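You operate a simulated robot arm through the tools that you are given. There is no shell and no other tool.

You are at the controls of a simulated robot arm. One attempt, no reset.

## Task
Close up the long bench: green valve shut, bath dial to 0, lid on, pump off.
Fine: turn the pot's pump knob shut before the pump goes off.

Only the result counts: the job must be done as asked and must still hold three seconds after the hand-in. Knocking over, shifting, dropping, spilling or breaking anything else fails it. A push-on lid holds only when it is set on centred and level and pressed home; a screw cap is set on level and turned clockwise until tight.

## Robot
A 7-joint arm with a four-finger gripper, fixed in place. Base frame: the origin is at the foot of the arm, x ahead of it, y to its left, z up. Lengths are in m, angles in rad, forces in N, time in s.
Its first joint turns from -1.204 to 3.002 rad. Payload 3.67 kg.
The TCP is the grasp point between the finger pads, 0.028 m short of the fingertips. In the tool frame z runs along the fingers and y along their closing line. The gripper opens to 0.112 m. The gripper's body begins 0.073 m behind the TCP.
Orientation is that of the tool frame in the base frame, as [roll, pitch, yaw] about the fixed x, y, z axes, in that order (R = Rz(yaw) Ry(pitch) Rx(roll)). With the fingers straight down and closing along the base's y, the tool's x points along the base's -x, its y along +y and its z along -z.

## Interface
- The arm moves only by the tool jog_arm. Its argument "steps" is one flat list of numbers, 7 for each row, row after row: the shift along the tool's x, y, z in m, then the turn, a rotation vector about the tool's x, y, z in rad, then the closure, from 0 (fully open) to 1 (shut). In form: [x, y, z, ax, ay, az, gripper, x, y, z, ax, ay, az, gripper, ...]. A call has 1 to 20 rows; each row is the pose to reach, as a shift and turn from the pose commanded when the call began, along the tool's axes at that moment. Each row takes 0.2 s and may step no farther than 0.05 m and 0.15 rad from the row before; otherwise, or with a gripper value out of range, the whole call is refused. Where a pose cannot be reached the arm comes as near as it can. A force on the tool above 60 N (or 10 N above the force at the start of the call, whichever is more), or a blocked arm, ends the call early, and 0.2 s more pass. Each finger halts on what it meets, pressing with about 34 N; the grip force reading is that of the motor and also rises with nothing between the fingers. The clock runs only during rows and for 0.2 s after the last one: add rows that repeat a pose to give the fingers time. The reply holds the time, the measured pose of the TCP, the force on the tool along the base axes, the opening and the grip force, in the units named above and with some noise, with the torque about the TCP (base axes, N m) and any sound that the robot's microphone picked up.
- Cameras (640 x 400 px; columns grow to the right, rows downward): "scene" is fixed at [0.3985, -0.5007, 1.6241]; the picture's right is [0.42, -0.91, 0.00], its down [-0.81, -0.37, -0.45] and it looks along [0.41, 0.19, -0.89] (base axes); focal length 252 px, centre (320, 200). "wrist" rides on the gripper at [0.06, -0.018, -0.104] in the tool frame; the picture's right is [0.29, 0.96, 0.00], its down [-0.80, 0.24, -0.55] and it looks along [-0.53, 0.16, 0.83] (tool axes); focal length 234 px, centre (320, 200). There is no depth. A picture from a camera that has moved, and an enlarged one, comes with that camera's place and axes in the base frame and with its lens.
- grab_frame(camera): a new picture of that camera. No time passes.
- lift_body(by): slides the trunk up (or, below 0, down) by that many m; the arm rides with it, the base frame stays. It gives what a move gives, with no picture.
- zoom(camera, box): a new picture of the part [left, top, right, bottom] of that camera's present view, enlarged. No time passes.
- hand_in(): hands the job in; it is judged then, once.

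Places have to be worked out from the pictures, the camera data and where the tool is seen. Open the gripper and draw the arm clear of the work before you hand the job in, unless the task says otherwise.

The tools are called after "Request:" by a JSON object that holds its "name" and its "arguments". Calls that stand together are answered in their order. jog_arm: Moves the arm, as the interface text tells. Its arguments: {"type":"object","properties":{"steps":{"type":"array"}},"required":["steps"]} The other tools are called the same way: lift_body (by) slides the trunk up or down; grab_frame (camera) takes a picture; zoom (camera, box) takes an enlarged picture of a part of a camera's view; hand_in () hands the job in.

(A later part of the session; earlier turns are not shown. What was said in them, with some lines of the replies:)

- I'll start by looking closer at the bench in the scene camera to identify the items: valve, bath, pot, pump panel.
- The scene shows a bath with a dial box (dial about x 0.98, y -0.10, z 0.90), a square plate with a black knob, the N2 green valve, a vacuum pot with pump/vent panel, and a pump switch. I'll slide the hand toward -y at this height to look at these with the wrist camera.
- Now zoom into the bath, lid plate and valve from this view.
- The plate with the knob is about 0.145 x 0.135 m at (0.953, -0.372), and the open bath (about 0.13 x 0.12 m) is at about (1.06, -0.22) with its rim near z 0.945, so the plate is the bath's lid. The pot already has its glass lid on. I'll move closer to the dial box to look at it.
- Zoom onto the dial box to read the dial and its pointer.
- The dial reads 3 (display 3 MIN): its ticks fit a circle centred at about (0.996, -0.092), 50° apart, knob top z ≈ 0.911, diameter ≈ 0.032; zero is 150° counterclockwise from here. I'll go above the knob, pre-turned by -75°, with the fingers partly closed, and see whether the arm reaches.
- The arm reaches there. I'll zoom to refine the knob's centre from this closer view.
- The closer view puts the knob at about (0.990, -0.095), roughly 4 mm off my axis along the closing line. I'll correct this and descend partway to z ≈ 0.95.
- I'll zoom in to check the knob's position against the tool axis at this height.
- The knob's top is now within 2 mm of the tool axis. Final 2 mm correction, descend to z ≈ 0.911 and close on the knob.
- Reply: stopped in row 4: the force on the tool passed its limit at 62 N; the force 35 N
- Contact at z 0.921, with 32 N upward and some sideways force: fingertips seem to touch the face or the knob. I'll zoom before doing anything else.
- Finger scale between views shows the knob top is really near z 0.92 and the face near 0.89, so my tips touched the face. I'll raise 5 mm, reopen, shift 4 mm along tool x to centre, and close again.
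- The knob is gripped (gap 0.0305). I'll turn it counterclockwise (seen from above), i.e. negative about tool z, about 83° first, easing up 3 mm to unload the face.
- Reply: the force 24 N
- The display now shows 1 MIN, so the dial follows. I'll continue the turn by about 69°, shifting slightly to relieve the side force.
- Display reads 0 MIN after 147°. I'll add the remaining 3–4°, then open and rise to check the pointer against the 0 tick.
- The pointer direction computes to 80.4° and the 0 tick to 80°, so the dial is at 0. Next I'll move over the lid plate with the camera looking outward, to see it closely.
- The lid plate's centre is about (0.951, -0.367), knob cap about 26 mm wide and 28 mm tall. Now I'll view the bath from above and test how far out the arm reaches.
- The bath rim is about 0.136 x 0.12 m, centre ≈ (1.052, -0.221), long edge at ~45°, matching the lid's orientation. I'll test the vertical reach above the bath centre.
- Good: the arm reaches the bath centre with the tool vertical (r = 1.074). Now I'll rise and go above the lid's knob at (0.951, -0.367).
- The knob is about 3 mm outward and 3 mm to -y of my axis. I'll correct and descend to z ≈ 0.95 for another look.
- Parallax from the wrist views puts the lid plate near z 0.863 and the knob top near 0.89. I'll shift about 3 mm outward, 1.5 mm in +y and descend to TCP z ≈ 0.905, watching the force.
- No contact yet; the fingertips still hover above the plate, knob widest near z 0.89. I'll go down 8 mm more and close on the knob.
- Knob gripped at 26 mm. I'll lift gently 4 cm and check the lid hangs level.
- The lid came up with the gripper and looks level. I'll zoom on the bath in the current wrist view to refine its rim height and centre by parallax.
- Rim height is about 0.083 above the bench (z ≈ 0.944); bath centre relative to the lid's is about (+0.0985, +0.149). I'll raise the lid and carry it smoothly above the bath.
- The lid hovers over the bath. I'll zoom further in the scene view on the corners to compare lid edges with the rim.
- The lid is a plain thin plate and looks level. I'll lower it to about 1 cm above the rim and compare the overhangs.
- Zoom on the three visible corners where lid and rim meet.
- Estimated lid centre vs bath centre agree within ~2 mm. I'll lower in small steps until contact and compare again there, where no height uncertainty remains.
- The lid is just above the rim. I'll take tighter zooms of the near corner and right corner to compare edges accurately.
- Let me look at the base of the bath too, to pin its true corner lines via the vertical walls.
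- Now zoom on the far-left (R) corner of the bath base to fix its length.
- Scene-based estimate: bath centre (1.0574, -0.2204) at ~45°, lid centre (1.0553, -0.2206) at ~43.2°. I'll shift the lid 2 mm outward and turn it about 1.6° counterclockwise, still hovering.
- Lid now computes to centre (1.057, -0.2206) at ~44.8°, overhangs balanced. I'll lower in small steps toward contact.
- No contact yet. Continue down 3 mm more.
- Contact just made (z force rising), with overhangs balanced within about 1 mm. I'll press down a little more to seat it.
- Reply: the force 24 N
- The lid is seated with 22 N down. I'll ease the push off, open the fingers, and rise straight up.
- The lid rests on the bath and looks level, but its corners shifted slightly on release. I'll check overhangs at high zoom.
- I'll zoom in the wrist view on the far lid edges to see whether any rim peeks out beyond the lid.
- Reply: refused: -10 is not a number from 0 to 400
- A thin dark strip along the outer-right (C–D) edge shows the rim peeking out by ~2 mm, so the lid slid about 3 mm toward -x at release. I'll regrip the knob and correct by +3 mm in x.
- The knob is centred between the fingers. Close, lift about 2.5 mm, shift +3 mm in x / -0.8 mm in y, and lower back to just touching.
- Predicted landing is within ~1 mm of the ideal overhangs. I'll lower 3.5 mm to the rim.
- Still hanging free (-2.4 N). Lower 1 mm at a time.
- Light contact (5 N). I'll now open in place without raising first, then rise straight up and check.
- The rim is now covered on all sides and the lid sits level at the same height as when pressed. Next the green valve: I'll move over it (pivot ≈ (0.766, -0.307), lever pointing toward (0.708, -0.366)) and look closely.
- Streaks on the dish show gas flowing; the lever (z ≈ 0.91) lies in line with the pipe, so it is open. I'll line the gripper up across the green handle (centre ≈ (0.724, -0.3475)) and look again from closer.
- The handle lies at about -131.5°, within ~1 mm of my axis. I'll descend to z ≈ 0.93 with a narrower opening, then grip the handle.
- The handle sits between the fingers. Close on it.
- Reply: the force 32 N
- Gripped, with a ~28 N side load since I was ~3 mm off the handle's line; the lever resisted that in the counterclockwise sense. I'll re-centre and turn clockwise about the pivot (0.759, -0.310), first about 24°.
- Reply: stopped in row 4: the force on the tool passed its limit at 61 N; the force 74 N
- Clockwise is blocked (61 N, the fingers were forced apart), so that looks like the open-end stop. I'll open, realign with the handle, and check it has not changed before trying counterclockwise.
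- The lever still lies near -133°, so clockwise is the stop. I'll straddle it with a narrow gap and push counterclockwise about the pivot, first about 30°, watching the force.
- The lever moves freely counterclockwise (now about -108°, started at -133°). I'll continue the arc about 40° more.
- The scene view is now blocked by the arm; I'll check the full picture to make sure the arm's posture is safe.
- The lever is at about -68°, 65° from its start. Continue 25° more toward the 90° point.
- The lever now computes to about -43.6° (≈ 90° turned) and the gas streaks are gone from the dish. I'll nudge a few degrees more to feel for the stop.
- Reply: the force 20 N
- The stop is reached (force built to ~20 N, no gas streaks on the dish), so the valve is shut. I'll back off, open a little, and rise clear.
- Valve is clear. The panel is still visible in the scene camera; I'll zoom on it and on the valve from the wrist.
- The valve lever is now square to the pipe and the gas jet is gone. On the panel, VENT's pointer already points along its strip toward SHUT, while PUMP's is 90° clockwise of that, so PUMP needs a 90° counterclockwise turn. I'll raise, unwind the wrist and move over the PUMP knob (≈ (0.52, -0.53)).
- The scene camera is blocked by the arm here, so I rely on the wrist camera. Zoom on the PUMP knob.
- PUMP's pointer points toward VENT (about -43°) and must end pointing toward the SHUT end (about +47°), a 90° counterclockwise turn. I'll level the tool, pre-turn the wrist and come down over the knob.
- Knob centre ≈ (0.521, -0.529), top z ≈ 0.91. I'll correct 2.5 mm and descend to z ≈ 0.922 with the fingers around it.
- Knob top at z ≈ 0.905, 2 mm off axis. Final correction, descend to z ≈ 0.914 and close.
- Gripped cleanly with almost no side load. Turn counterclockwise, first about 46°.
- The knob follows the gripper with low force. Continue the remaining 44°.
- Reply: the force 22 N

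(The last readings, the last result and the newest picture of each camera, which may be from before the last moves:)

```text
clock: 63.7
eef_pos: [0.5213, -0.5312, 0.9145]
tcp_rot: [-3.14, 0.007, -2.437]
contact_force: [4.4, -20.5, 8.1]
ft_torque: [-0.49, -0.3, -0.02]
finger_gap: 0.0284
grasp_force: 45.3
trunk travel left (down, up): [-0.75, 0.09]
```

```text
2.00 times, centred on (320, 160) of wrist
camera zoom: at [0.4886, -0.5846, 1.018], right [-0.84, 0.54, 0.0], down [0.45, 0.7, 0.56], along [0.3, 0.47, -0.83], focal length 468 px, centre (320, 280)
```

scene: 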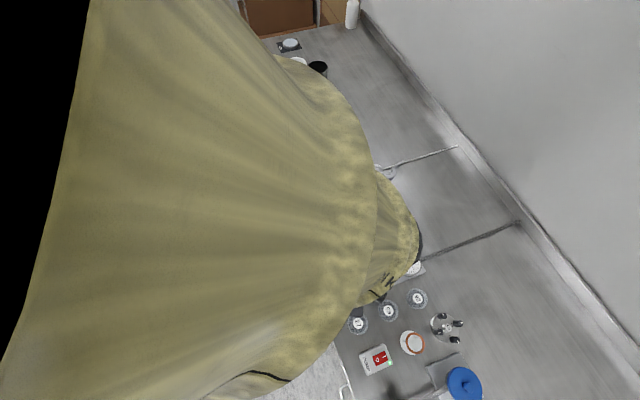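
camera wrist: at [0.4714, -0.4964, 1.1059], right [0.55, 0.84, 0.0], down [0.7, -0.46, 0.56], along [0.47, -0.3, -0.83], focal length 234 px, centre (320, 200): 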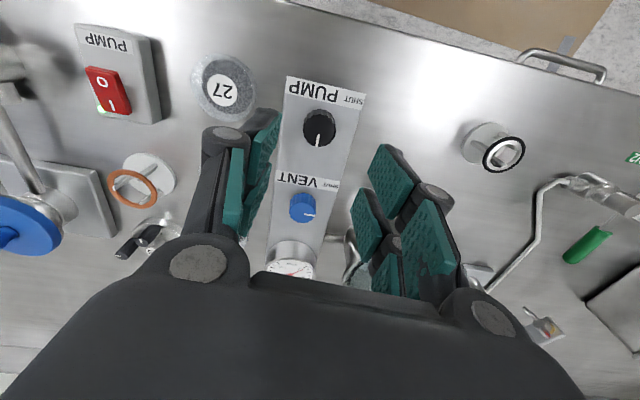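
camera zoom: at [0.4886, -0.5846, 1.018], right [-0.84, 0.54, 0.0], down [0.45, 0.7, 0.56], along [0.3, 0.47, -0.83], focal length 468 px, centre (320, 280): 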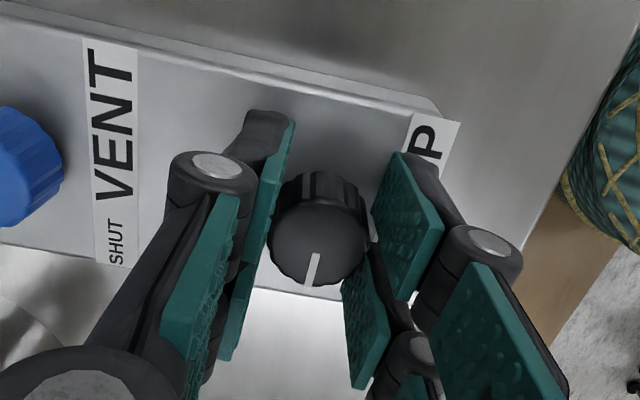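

Turned 90.2°. Open, rise, and check the pointer against VENT's.

Request:
{"name": "jog_arm", "arguments": {"steps": [0, 0, 0, 0, 0, 0, 0.7, 0, 0, 0, 0, 0, 0, 0.5, 0, 0, -0.02, 0, 0, 0, 0.5, 0, 0, -0.05, 0, 0, 0, 0.5, 0, 0, -0.09, 0, 0, 0, 0.5, 0, 0, -0.13, 0, 0, 0, 0.5, 0, 0, -0.17, 0, 0, 0, 0.5]}}

Request:
{"name": "zoom", "arguments": {"camera": "wrist", "box": [230, 50, 390, 180]}}

Request:
{"name": "grab_frame", "arguments": {"camera": "wrist"}}

```text
clock: 65.3
eef_pos: [0.5185, -0.5284, 1.0866]
tcp_rot: [-3.139, 0.003, -2.439]
contact_force: [-1.0, -0.3, 0.2]
ft_torque: [-0.01, -0.05, 0.0]
finger_gap: 0.0559
grasp_force: 0.0
trunk travel left (down, up): [-0.75, 0.09]
```

```text
3.08 times, centred on (310, 115) of wrist
camera zoom: at [0.4855, -0.5812, 1.1903], right [-0.84, 0.55, 0.0], down [0.45, 0.7, 0.56], along [0.3, 0.47, -0.83], focal length 720 px, centre (351, 462)
```

zoom: 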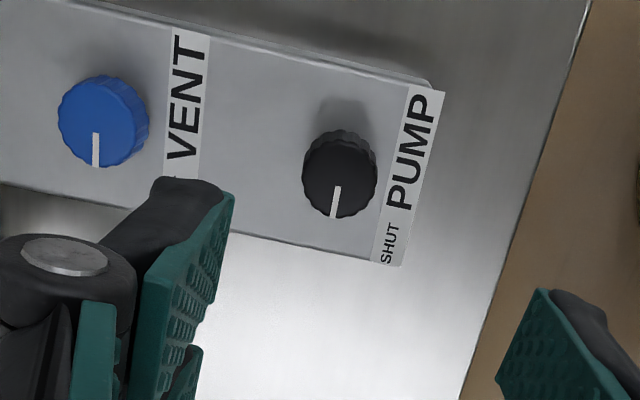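

```text
taken
camera wrist: at [0.4855, -0.5812, 1.1903], right [-0.84, 0.55, 0.0], down [0.45, 0.7, 0.56], along [0.3, 0.47, -0.83], focal length 234 px, centre (320, 200)
```

wrist: 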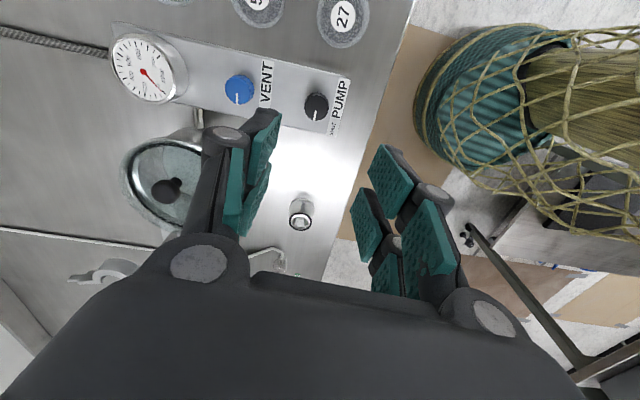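

PUMP's pointer is at 46°, parallel with VENT's shut pointer (44°), so the pump knob is shut. Now I'll move over the pump's red rocker switch (≈ (0.40, -0.665)).

Request:
{"name": "jog_arm", "arguments": {"steps": [0.01, -0.001, 0.0, 0, 0, 0.145, 0.6, 0.025, -0.003, 0.0, 0, 0, 0.29, 0.7, 0.041, -0.005, 0.0, 0, 0, 0.435, 0.8, 0.057, -0.0066, 0.0, 0, 0, 0.58, 0.9, 0.073, -0.0084, 0.0, 0, 0, 0.725, 1.0, 0.09, -0.01, 0.0, 0, 0, 0.87, 1.0, 0.107, -0.012, 0.005, 0, 0, 1.015, 1.0, 0.124, -0.014, 0.01, 0, 0, 1.16, 1.0, 0.141, -0.016, 0.015, 0, 0, 1.305, 1.0, 0.157, -0.018, 0.02, 0, 0, 1.45, 1.0, 0.17, -0.0195, 0.024, 0, 0, 1.595, 1.0, 0.1793, -0.0206, 0.027, 0, 0, 1.73, 1.0]}}

Request:
{"name": "grab_frame", "arguments": {"camera": "wrist"}}

Request:
{"name": "zoom", "arguments": {"camera": "wrist", "box": [240, 50, 400, 190]}}

Request:
{"name": "grab_frame", "arguments": {"camera": "scene"}}

```text
clock: 67.9
eef_pos: [0.3978, -0.6608, 1.0567]
tcp_rot: [3.137, 0.0, 2.112]
contact_force: [0.4, 0.9, 0.2]
ft_torque: [-0.01, -0.03, 0.0]
finger_gap: 0.0001
grasp_force: 33.5
trunk travel left (down, up): [-0.75, 0.09]
```

```text
taken
camera wrist: at [0.3519, -0.6197, 1.1607], right [0.67, 0.74, 0.0], down [0.61, -0.56, 0.55], along [0.41, -0.37, -0.83], focal length 234 px, centre (320, 200)
```

wrist: 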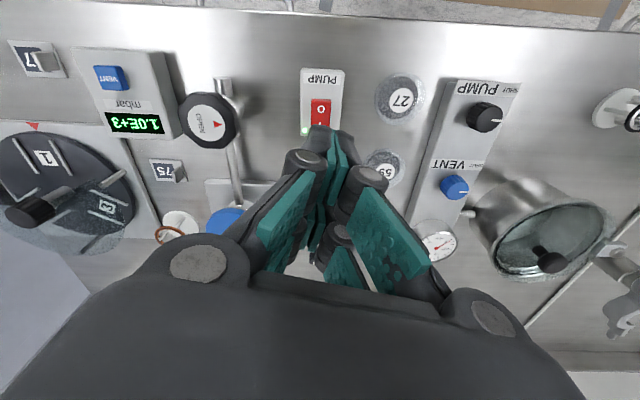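

```text
2.86 times, centred on (320, 120) of wrist
camera zoom: at [0.3519, -0.6197, 1.1607], right [0.67, 0.74, 0.0], down [0.61, -0.56, 0.55], along [0.41, -0.37, -0.83], focal length 669 px, centre (320, 429)
```

zoom: 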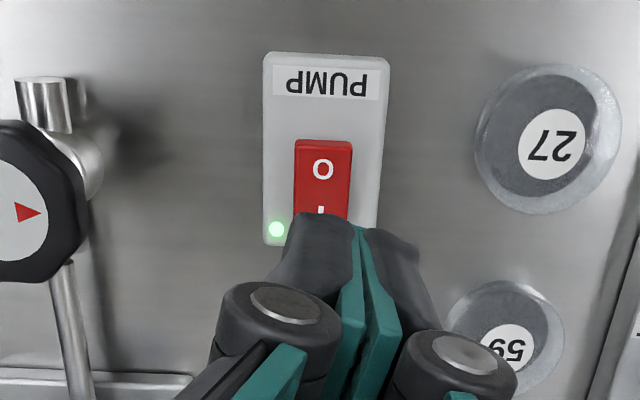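

```text
taken
```

scene: 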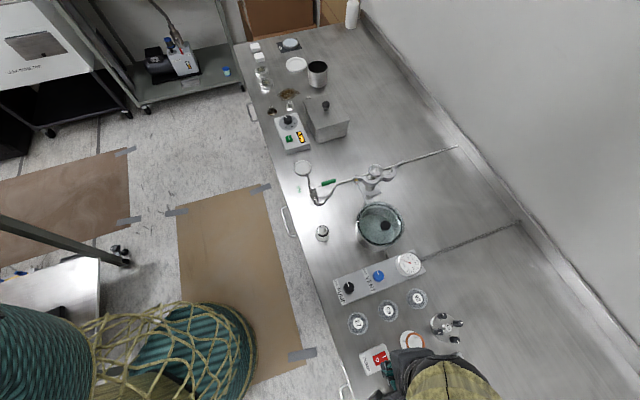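

The scene view is free again and shows lid on, lever crosswise. The rocker shows O toward the bench edge and I pressed with a green LED lit. I'll zoom in from the scene to triangulate it.

Request:
{"name": "zoom", "arguments": {"camera": "scene", "box": [356, 340, 404, 380]}}

Request:
{"name": "zoom", "arguments": {"camera": "wrist", "box": [285, 60, 365, 130]}}

```text
10.00 times, centred on (380, 360) of scene
camera zoom: at [0.3985, -0.5007, 1.6241], right [0.42, -0.91, 0.0], down [-0.81, -0.37, -0.45], along [0.41, 0.19, -0.89], focal length 2516 px, centre (-280, -1400)
```

zoom: 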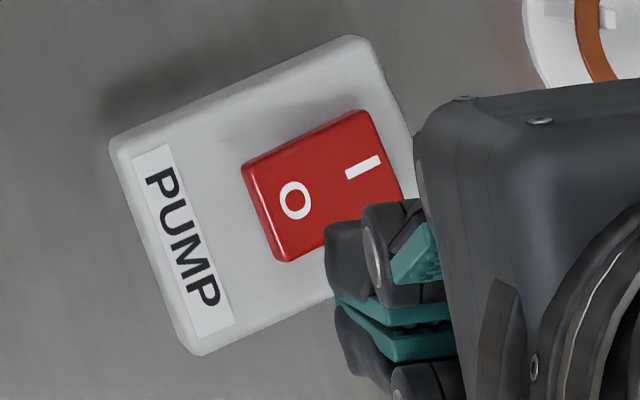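

```text
5.71 times, centred on (325, 95) of wrist
camera zoom: at [0.3519, -0.6197, 1.1607], right [0.67, 0.74, 0.0], down [0.61, -0.56, 0.55], along [0.41, -0.37, -0.83], focal length 1338 px, centre (291, 800)
```

zoom: 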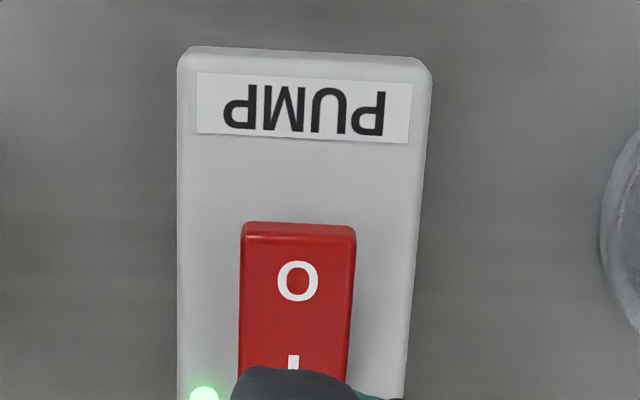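

Triangulation puts the O side at about (0.393, -0.656, z ≈ 0.905). I'll move the closed fingers over it and descend to z ≈ 0.955, then check.

Request:
{"name": "jog_arm", "arguments": {"steps": [0.0043, -0.0008, 0.02, 0, 0, 0, 1.0, 0.0086, -0.0016, 0.05, 0, 0, 0, 1.0, 0.0086, -0.0016, 0.08, 0, 0, 0, 1.0, 0.0086, -0.0016, 0.102, 0, 0, 0, 1.0]}}

Request:
{"name": "zoom", "arguments": {"camera": "scene", "box": [356, 340, 404, 380]}}

Request:
{"name": "zoom", "arguments": {"camera": "wrist", "box": [270, 80, 370, 190]}}

```text
clock: 68.9
eef_pos: [0.3921, -0.6556, 0.9537]
tcp_rot: [3.141, -0.001, 2.114]
contact_force: [1.6, -0.7, 0.6]
ft_torque: [0.01, 0.01, 0.03]
finger_gap: 0.0
grasp_force: 34.5
trunk travel left (down, up): [-0.75, 0.09]
```

```text
10.00 times, centred on (380, 360) of scene
camera zoom: at [0.3985, -0.5007, 1.6241], right [0.42, -0.91, 0.0], down [-0.81, -0.37, -0.45], along [0.41, 0.19, -0.89], focal length 2516 px, centre (-280, -1400)
```

zoom: 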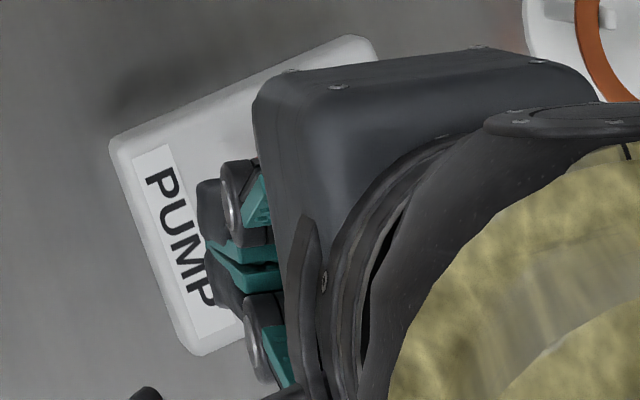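

```text
3.64 times, centred on (320, 135) of wrist
camera zoom: at [0.3467, -0.6137, 1.058], right [0.67, 0.74, 0.0], down [0.62, -0.56, 0.55], along [0.41, -0.37, -0.83], focal length 852 px, centre (320, 436)
```

zoom: 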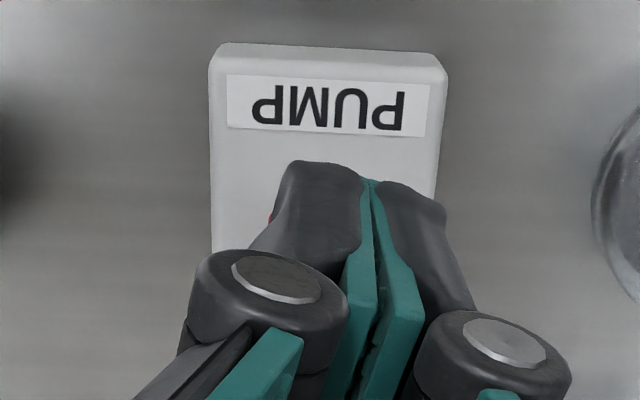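

From here the wide side of the fingers runs along the rocker, which could press both halves. I'll rise a little and turn the wrist so only the closed fingers' narrow (20 mm) thickness lies along the rocker axis.

Request:
{"name": "jog_arm", "arguments": {"steps": [0, 0, -0.025, 0, 0, -0.14, 1.0, 0, 0, -0.05, 0, 0, -0.28, 1.0, 0, 0, -0.05, 0, 0, -0.42, 1.0, 0, 0, -0.05, 0, 0, -0.56, 1.0, 0, 0, -0.05, 0, 0, -0.7, 1.0, 0, 0, -0.05, 0, 0, -0.84, 1.0, 0, 0, -0.05, 0, 0, -0.98, 1.0, 0, 0, -0.05, 0, 0, -1.12, 1.0, 0, 0, -0.05, 0, 0, -1.26, 1.0, 0, 0, -0.05, 0, 0, -1.4, 1.0, 0, 0, -0.05, 0, 0, -1.54, 1.0, 0, 0, -0.05, 0, 0, -1.68, 1.0, 0, 0, -0.05, 0, 0, -1.815, 1.0]}}

Request:
{"name": "grab_frame", "arguments": {"camera": "wrist"}}

Request:
{"name": "zoom", "arguments": {"camera": "wrist", "box": [250, 60, 390, 190]}}

Request:
{"name": "zoom", "arguments": {"camera": "scene", "box": [346, 330, 410, 390]}}

```text
clock: 71.7
eef_pos: [0.3925, -0.6544, 1.0042]
tcp_rot: [-3.14, 0.003, -2.353]
contact_force: [-1.1, -0.4, -0.5]
ft_torque: [0.01, 0.01, -0.04]
finger_gap: 0.0
grasp_force: 33.9
trunk travel left (down, up): [-0.75, 0.09]
```

```text
taken
camera wrist: at [0.3628, -0.7103, 1.1089], right [-0.88, 0.47, 0.0], down [0.39, 0.73, 0.56], along [0.26, 0.49, -0.83], focal length 234 px, centre (320, 200)
```

wrist: 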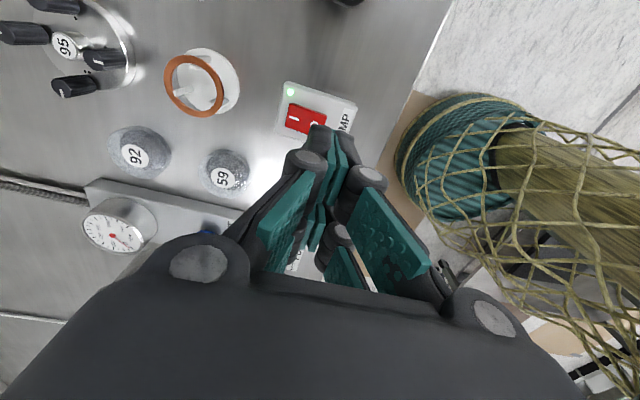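

```text
3.08 times, centred on (320, 125) of wrist
camera zoom: at [0.3628, -0.7103, 1.1089], right [-0.88, 0.47, 0.0], down [0.39, 0.73, 0.56], along [0.26, 0.49, -0.83], focal length 720 px, centre (320, 431)
```

zoom: 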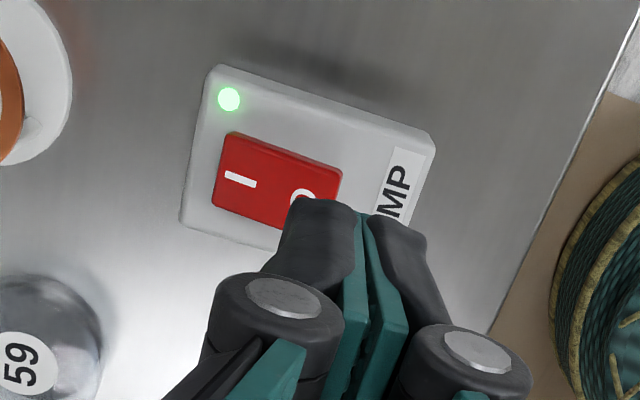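

```text
6.67 times, centred on (378, 360) of scene
camera zoom: at [0.3985, -0.5007, 1.6241], right [0.42, -0.91, 0.0], down [-0.81, -0.37, -0.45], along [0.41, 0.19, -0.89], focal length 1677 px, centre (-67, -867)
```

zoom: 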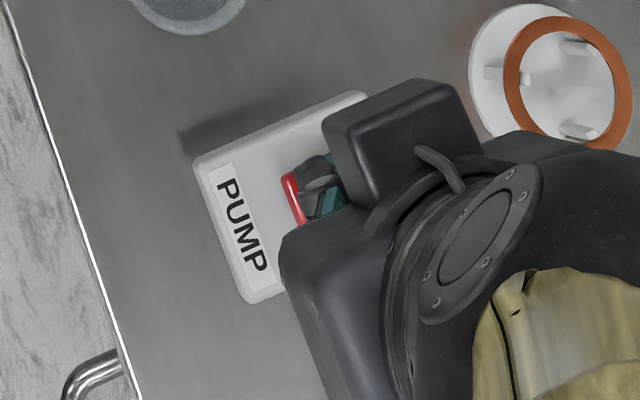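

Refined: O side ≈ (0.3955, -0.659, 0.894), rocker centre ≈ (0.402, -0.6655). I'll aim 12 mm from its centre on the O side and come down to z ≈ 0.935.

Request:
{"name": "jog_arm", "arguments": {"steps": [0.0006, -0.0025, 0.02, 0, 0, 0, 1.0, 0.0006, -0.0025, 0.045, 0, 0, 0, 1.0, 0.0006, -0.0025, 0.06, 0, 0, 0, 1.0, 0.0006, -0.0025, 0.07, 0, 0, 0, 1.0]}}

Request:
{"name": "zoom", "arguments": {"camera": "wrist", "box": [250, 60, 390, 190]}}

Request:
{"name": "zoom", "arguments": {"camera": "scene", "box": [346, 330, 410, 390]}}

```text
clock: 72.7
eef_pos: [0.3921, -0.657, 0.9338]
tcp_rot: [3.141, 0.001, -2.355]
contact_force: [-0.3, 0.6, -0.9]
ft_torque: [0.01, 0.0, -0.01]
finger_gap: 0.0
grasp_force: 33.4
trunk travel left (down, up): [-0.75, 0.09]
```

```text
3.08 times, centred on (320, 125) of wrist
camera zoom: at [0.3643, -0.7127, 1.0376], right [-0.88, 0.47, 0.0], down [0.39, 0.73, 0.56], along [0.26, 0.49, -0.83], focal length 720 px, centre (320, 431)
```

zoom: 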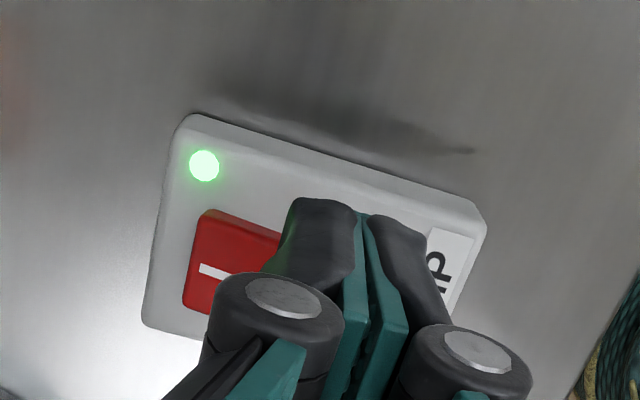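

```text
6.67 times, centred on (378, 360) of scene
camera zoom: at [0.3985, -0.5007, 1.6241], right [0.42, -0.91, 0.0], down [-0.81, -0.37, -0.45], along [0.41, 0.19, -0.89], focal length 1677 px, centre (-67, -867)
```

zoom: 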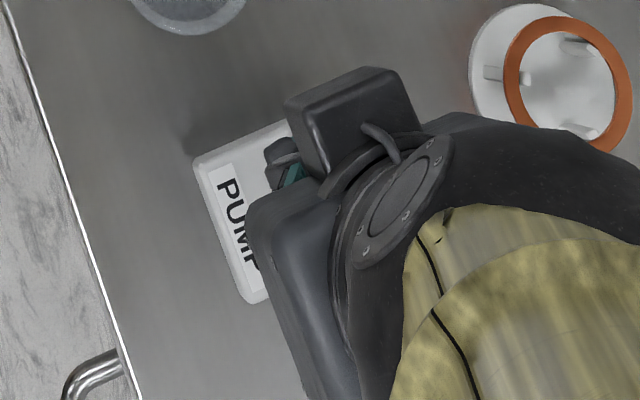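

No contact yet, LED still lit. I'll step down in small increments.

Request:
{"name": "jog_arm", "arguments": {"steps": [0, 0, 0.002, 0, 0, 0, 1.0, 0, 0, 0.004, 0, 0, 0, 1.0, 0, 0, 0.006, 0, 0, 0, 1.0]}}

Request:
{"name": "zoom", "arguments": {"camera": "wrist", "box": [250, 60, 390, 190]}}

```text
clock: 73.5
eef_pos: [0.3936, -0.6554, 0.9286]
tcp_rot: [3.14, 0.001, -2.355]
contact_force: [-0.5, -0.2, -1.0]
ft_torque: [-0.01, 0.0, 0.02]
finger_gap: 0.0
grasp_force: 33.4
trunk travel left (down, up): [-0.75, 0.09]
```

```text
3.08 times, centred on (320, 125) of wrist
camera zoom: at [0.3643, -0.7122, 1.0325], right [-0.88, 0.47, 0.0], down [0.39, 0.73, 0.56], along [0.26, 0.49, -0.83], focal length 720 px, centre (320, 431)
```

zoom: 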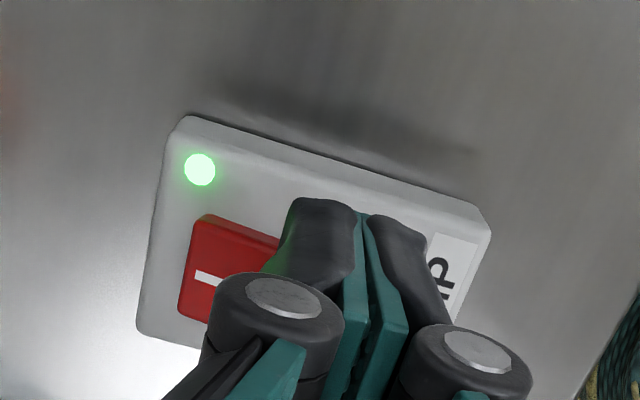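

Still free. Continue down in 2 mm steps.

Request:
{"name": "jog_arm", "arguments": {"steps": [0, 0, 0.002, 0, 0, 0, 1.0, 0, 0, 0.004, 0, 0, 0, 1.0, 0, 0, 0.006, 0, 0, 0, 1.0]}}

Request:
{"name": "zoom", "arguments": {"camera": "wrist", "box": [250, 60, 390, 190]}}

```text
clock: 74.3
eef_pos: [0.393, -0.6563, 0.9225]
tcp_rot: [3.141, 0.003, -2.354]
contact_force: [0.0, -0.7, 0.4]
ft_torque: [-0.01, 0.01, 0.01]
finger_gap: 0.0
grasp_force: 34.0
trunk travel left (down, up): [-0.75, 0.09]
```

```text
3.08 times, centred on (320, 125) of wrist
camera zoom: at [0.3643, -0.7123, 1.0263], right [-0.88, 0.47, 0.0], down [0.39, 0.73, 0.56], along [0.26, 0.49, -0.83], focal length 720 px, centre (320, 431)
```

zoom: 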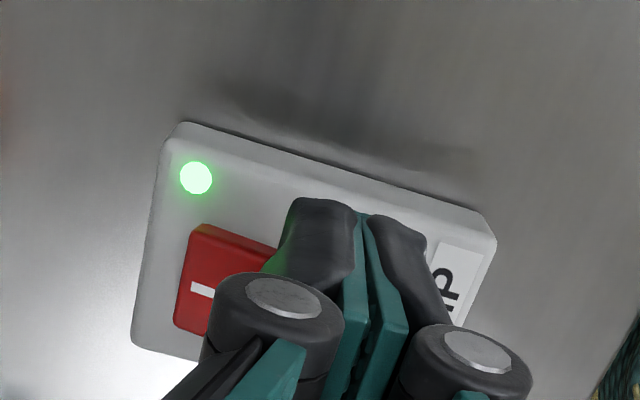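

LED parallax gives the box top at z ≈ 0.883, rocker top about 0.893, so contact should come at TCP ≈ 0.92. Continue.

Request:
{"name": "jog_arm", "arguments": {"steps": [0, 0, 0.0015, 0, 0, 0, 1.0, 0, 0, 0.003, 0, 0, 0, 1.0, 0, 0, 0.0045, 0, 0, 0, 1.0]}}

Request:
{"name": "zoom", "arguments": {"camera": "wrist", "box": [250, 60, 390, 190]}}

```text
clock: 75.1
eef_pos: [0.392, -0.6564, 0.9184]
tcp_rot: [3.14, 0.003, -2.354]
contact_force: [-2.0, 3.0, 2.3]
ft_torque: [0.08, 0.05, -0.03]
finger_gap: 0.0
grasp_force: 34.2
trunk travel left (down, up): [-0.75, 0.09]
```

```text
3.08 times, centred on (320, 125) of wrist
camera zoom: at [0.3639, -0.7118, 1.0227], right [-0.88, 0.47, 0.0], down [0.39, 0.73, 0.56], along [0.26, 0.49, -0.83], focal length 720 px, centre (320, 431)
```

zoom: 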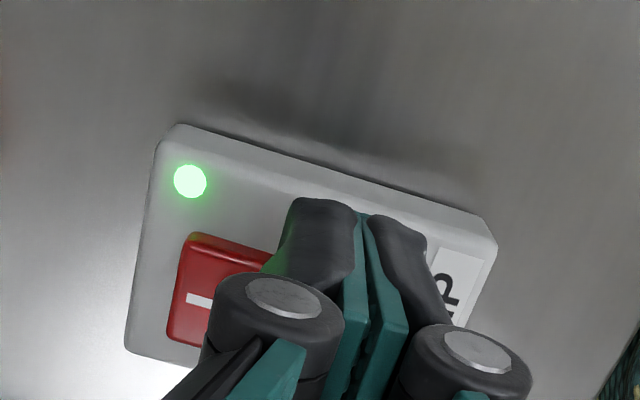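

Contact begins (2–3 N). Press a bit further.

Request:
{"name": "jog_arm", "arguments": {"steps": [0, 0, 0.001, 0, 0, 0, 1.0, 0, 0, 0.002, 0, 0, 0, 1.0, 0, 0, 0.003, 0, 0, 0, 1.0]}}

Request:
{"name": "zoom", "arguments": {"camera": "wrist", "box": [250, 60, 390, 190]}}

```text
clock: 75.9
eef_pos: [0.3936, -0.6557, 0.9183]
tcp_rot: [-3.136, 0.002, -2.354]
contact_force: [-2.2, 1.5, 15.0]
ft_torque: [-0.05, -0.04, -0.01]
finger_gap: 0.0
grasp_force: 35.6
trunk travel left (down, up): [-0.75, 0.09]
```

```text
3.08 times, centred on (320, 125) of wrist
camera zoom: at [0.3641, -0.7118, 1.0212], right [-0.88, 0.47, 0.0], down [0.39, 0.73, 0.56], along [0.26, 0.49, -0.83], focal length 720 px, centre (320, 431)
```

zoom: 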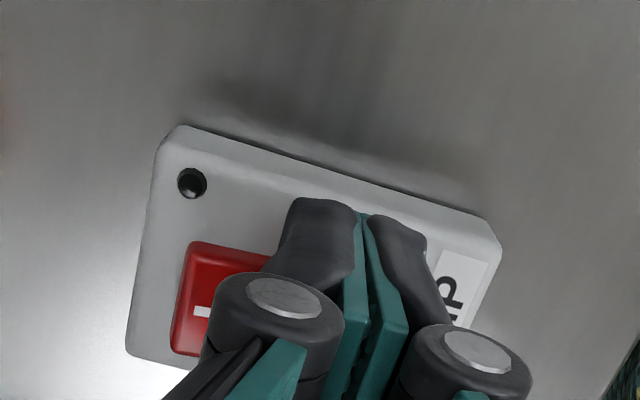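

The LED has gone out: the pump is off. I'll rise straight up and clear away, then check everything.

Request:
{"name": "jog_arm", "arguments": {"steps": [0, 0, -0.01, 0, 0, 0, 1.0, 0, 0, -0.04, 0, 0, 0, 1.0, 0, 0, -0.08, 0, 0, 0, 1.0, 0, 0, -0.12, 0, 0, 0, 0.9, 0, 0, -0.16, 0, 0, 0, 0.6, 0, 0, -0.2, 0, 0, 0, 0.3, 0, 0, -0.23, 0, 0, 0, 0.0]}}

Request:
{"name": "grab_frame", "arguments": {"camera": "wrist"}}

Request:
{"name": "zoom", "arguments": {"camera": "wrist", "box": [250, 30, 390, 140]}}

Request:
{"name": "grab_frame", "arguments": {"camera": "scene"}}

```text
clock: 77.5
eef_pos: [0.3924, -0.6558, 1.1471]
tcp_rot: [-3.141, 0.002, -2.358]
contact_force: [-0.6, -0.5, 0.4]
ft_torque: [-0.03, -0.01, 0.03]
finger_gap: 0.1118
grasp_force: 0.0
trunk travel left (down, up): [-0.75, 0.09]
```

```text
taken
camera wrist: at [0.3631, -0.7116, 1.251], right [-0.88, 0.47, 0.0], down [0.39, 0.73, 0.56], along [0.26, 0.49, -0.83], focal length 234 px, centre (320, 200)
```

wrist: 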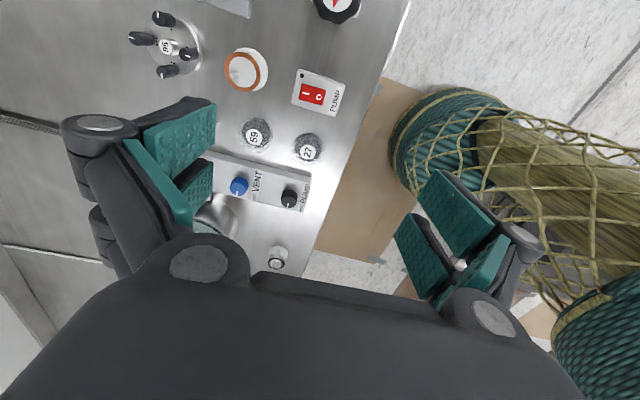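

```text
3.64 times, centred on (320, 85) of wrist
camera zoom: at [0.3631, -0.7116, 1.251], right [-0.88, 0.47, 0.0], down [0.39, 0.73, 0.56], along [0.26, 0.49, -0.83], focal length 852 px, centre (320, 618)
```

zoom: 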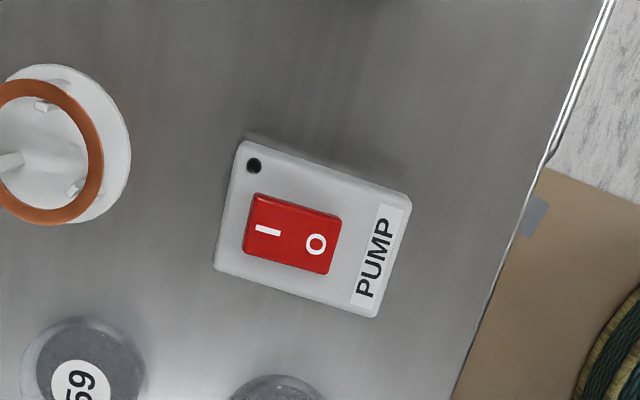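

```text
taken
```

scene: 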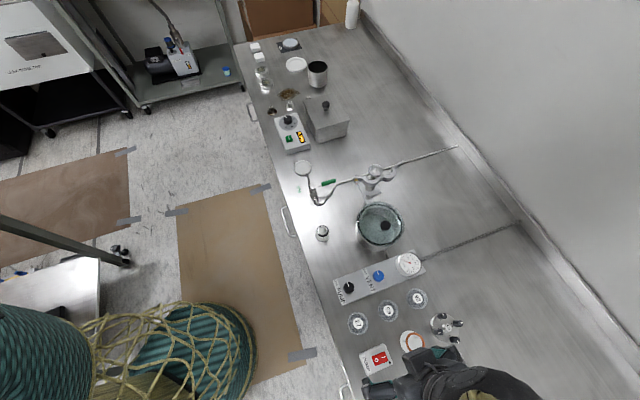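

Pump off with the LED dark and O pressed. Now a final check of the lid, dial, valve and panel from the scene camera.

Request:
{"name": "zoom", "arguments": {"camera": "scene", "box": [265, 85, 361, 145]}}

Request:
{"name": "zoom", "arguments": {"camera": "scene", "box": [280, 150, 400, 225]}}

Request:
{"name": "zoom", "arguments": {"camera": "scene", "box": [320, 240, 440, 315]}}

Request:
{"name": "zoom", "arguments": {"camera": "scene", "box": [296, 90, 344, 120]}}

```text
6.67 times, centred on (313, 115) of scene
camera zoom: at [0.3985, -0.5007, 1.6241], right [0.42, -0.91, 0.0], down [-0.81, -0.37, -0.45], along [0.41, 0.19, -0.89], focal length 1677 px, centre (367, 767)
```

zoom: 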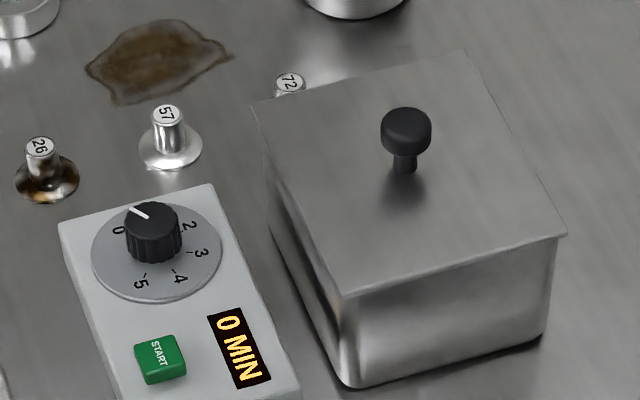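

```text
5.33 times, centred on (340, 188) of scene
camera zoom: at [0.3985, -0.5007, 1.6241], right [0.42, -0.91, 0.0], down [-0.81, -0.37, -0.45], along [0.41, 0.19, -0.89], focal length 1342 px, centre (213, 267)
```

zoom: 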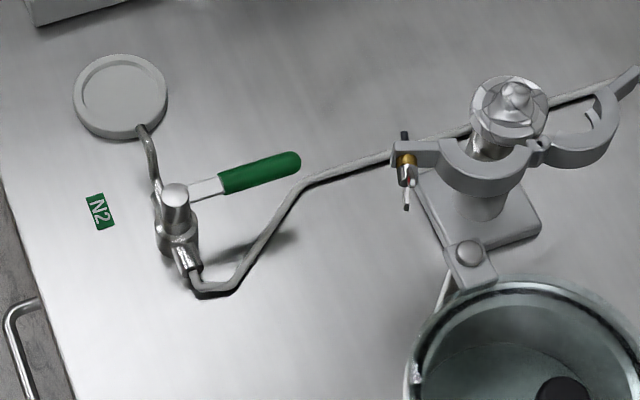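

```text
5.33 times, centred on (380, 278) of scene
camera zoom: at [0.3985, -0.5007, 1.6241], right [0.42, -0.91, 0.0], down [-0.81, -0.37, -0.45], along [0.41, 0.19, -0.89], focal length 1342 px, centre (0, -213)
```

zoom: 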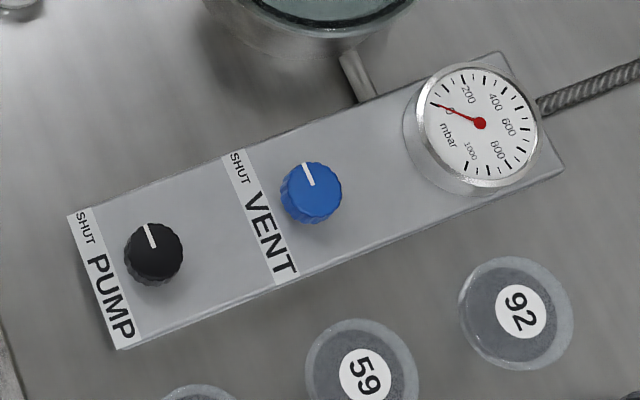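

```text
13.33 times, centred on (320, 105) of scene
camera zoom: at [0.3985, -0.5007, 1.6241], right [0.42, -0.91, 0.0], down [-0.81, -0.37, -0.45], along [0.41, 0.19, -0.89], focal length 3354 px, centre (320, 1467)
```

zoom: 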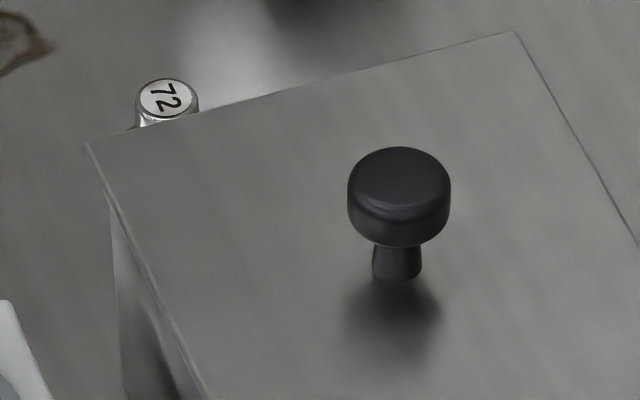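

All four items look right: dial at 0 (0 MIN), lid level and centred, lever crosswise with no gas, PUMP at SHUT with vacuum held, switch off. I'll draw the open gripper up and back from the bench, then hand in.

Request:
{"name": "jog_arm", "arguments": {"steps": [0, 0, -0.04, 0, 0, 0, 0.0, -0.01, 0.02, -0.07, 0, 0, 0, 0.0, -0.022, 0.045, -0.09, 0, 0, 0, 0.0, -0.036, 0.073, -0.1, 0, 0, 0, 0.0, -0.048, 0.097, -0.1, 0, 0, 0, 0.0, -0.0563, 0.1133, -0.1, 0, 0, 0, 0.0]}}

Request:
{"name": "grab_frame", "arguments": {"camera": "scene"}}

```text
clock: 78.9
eef_pos: [0.3533, -0.5361, 1.2471]
tcp_rot: [-3.14, 0.002, -2.356]
contact_force: [-0.6, 0.0, 0.4]
ft_torque: [-0.01, 0.03, -0.01]
finger_gap: 0.1118
grasp_force: 0.1
trunk travel left (down, up): [-0.75, 0.09]
```

```text
taken
```

scene: 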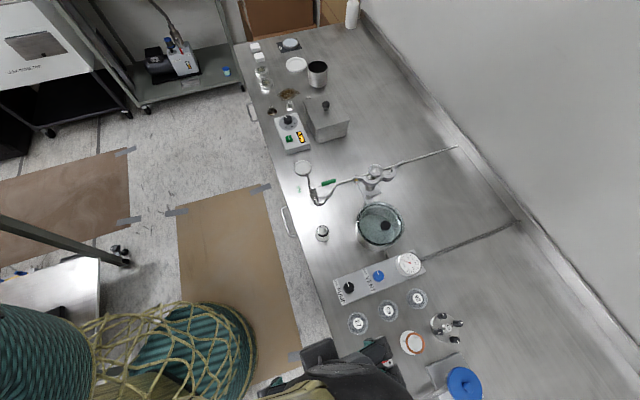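

The bench is in the requested state and the gripper is open and clear of the work. Handing in.

Request:
{"name": "hand_in", "arguments": {}}

```text
The job is handed in.
```

The long bench is closed up and I've handed the job in. I don't have the result of the check yet.

- **Bath dial:** turned from 3 to 0, and the display reads 0 MIN.
- **Lid:** I took this as the bath's square lid. It sits level on the rim, centred to within about 1–2 mm. It slid about 3 mm at the first release, so I picked it up again and re-set it.
- **Green valve:** turned 90° to its stop, square to the pipe, and the gas jet on the dish has stopped. I first tried it the wrong way, and it held against its stop at about 61 N before I turned it the other way.
- **Pump knob:** the pot's knob points at SHUT, turned before the pump went off. The gauge still shows vacuum, and I left the vent knob at SHUT.
- **Pump:** switched off at the red rocker, and its light is out.

The last pictures showed nothing else knocked or shifted. The gripper is open and drawn back from the bench.
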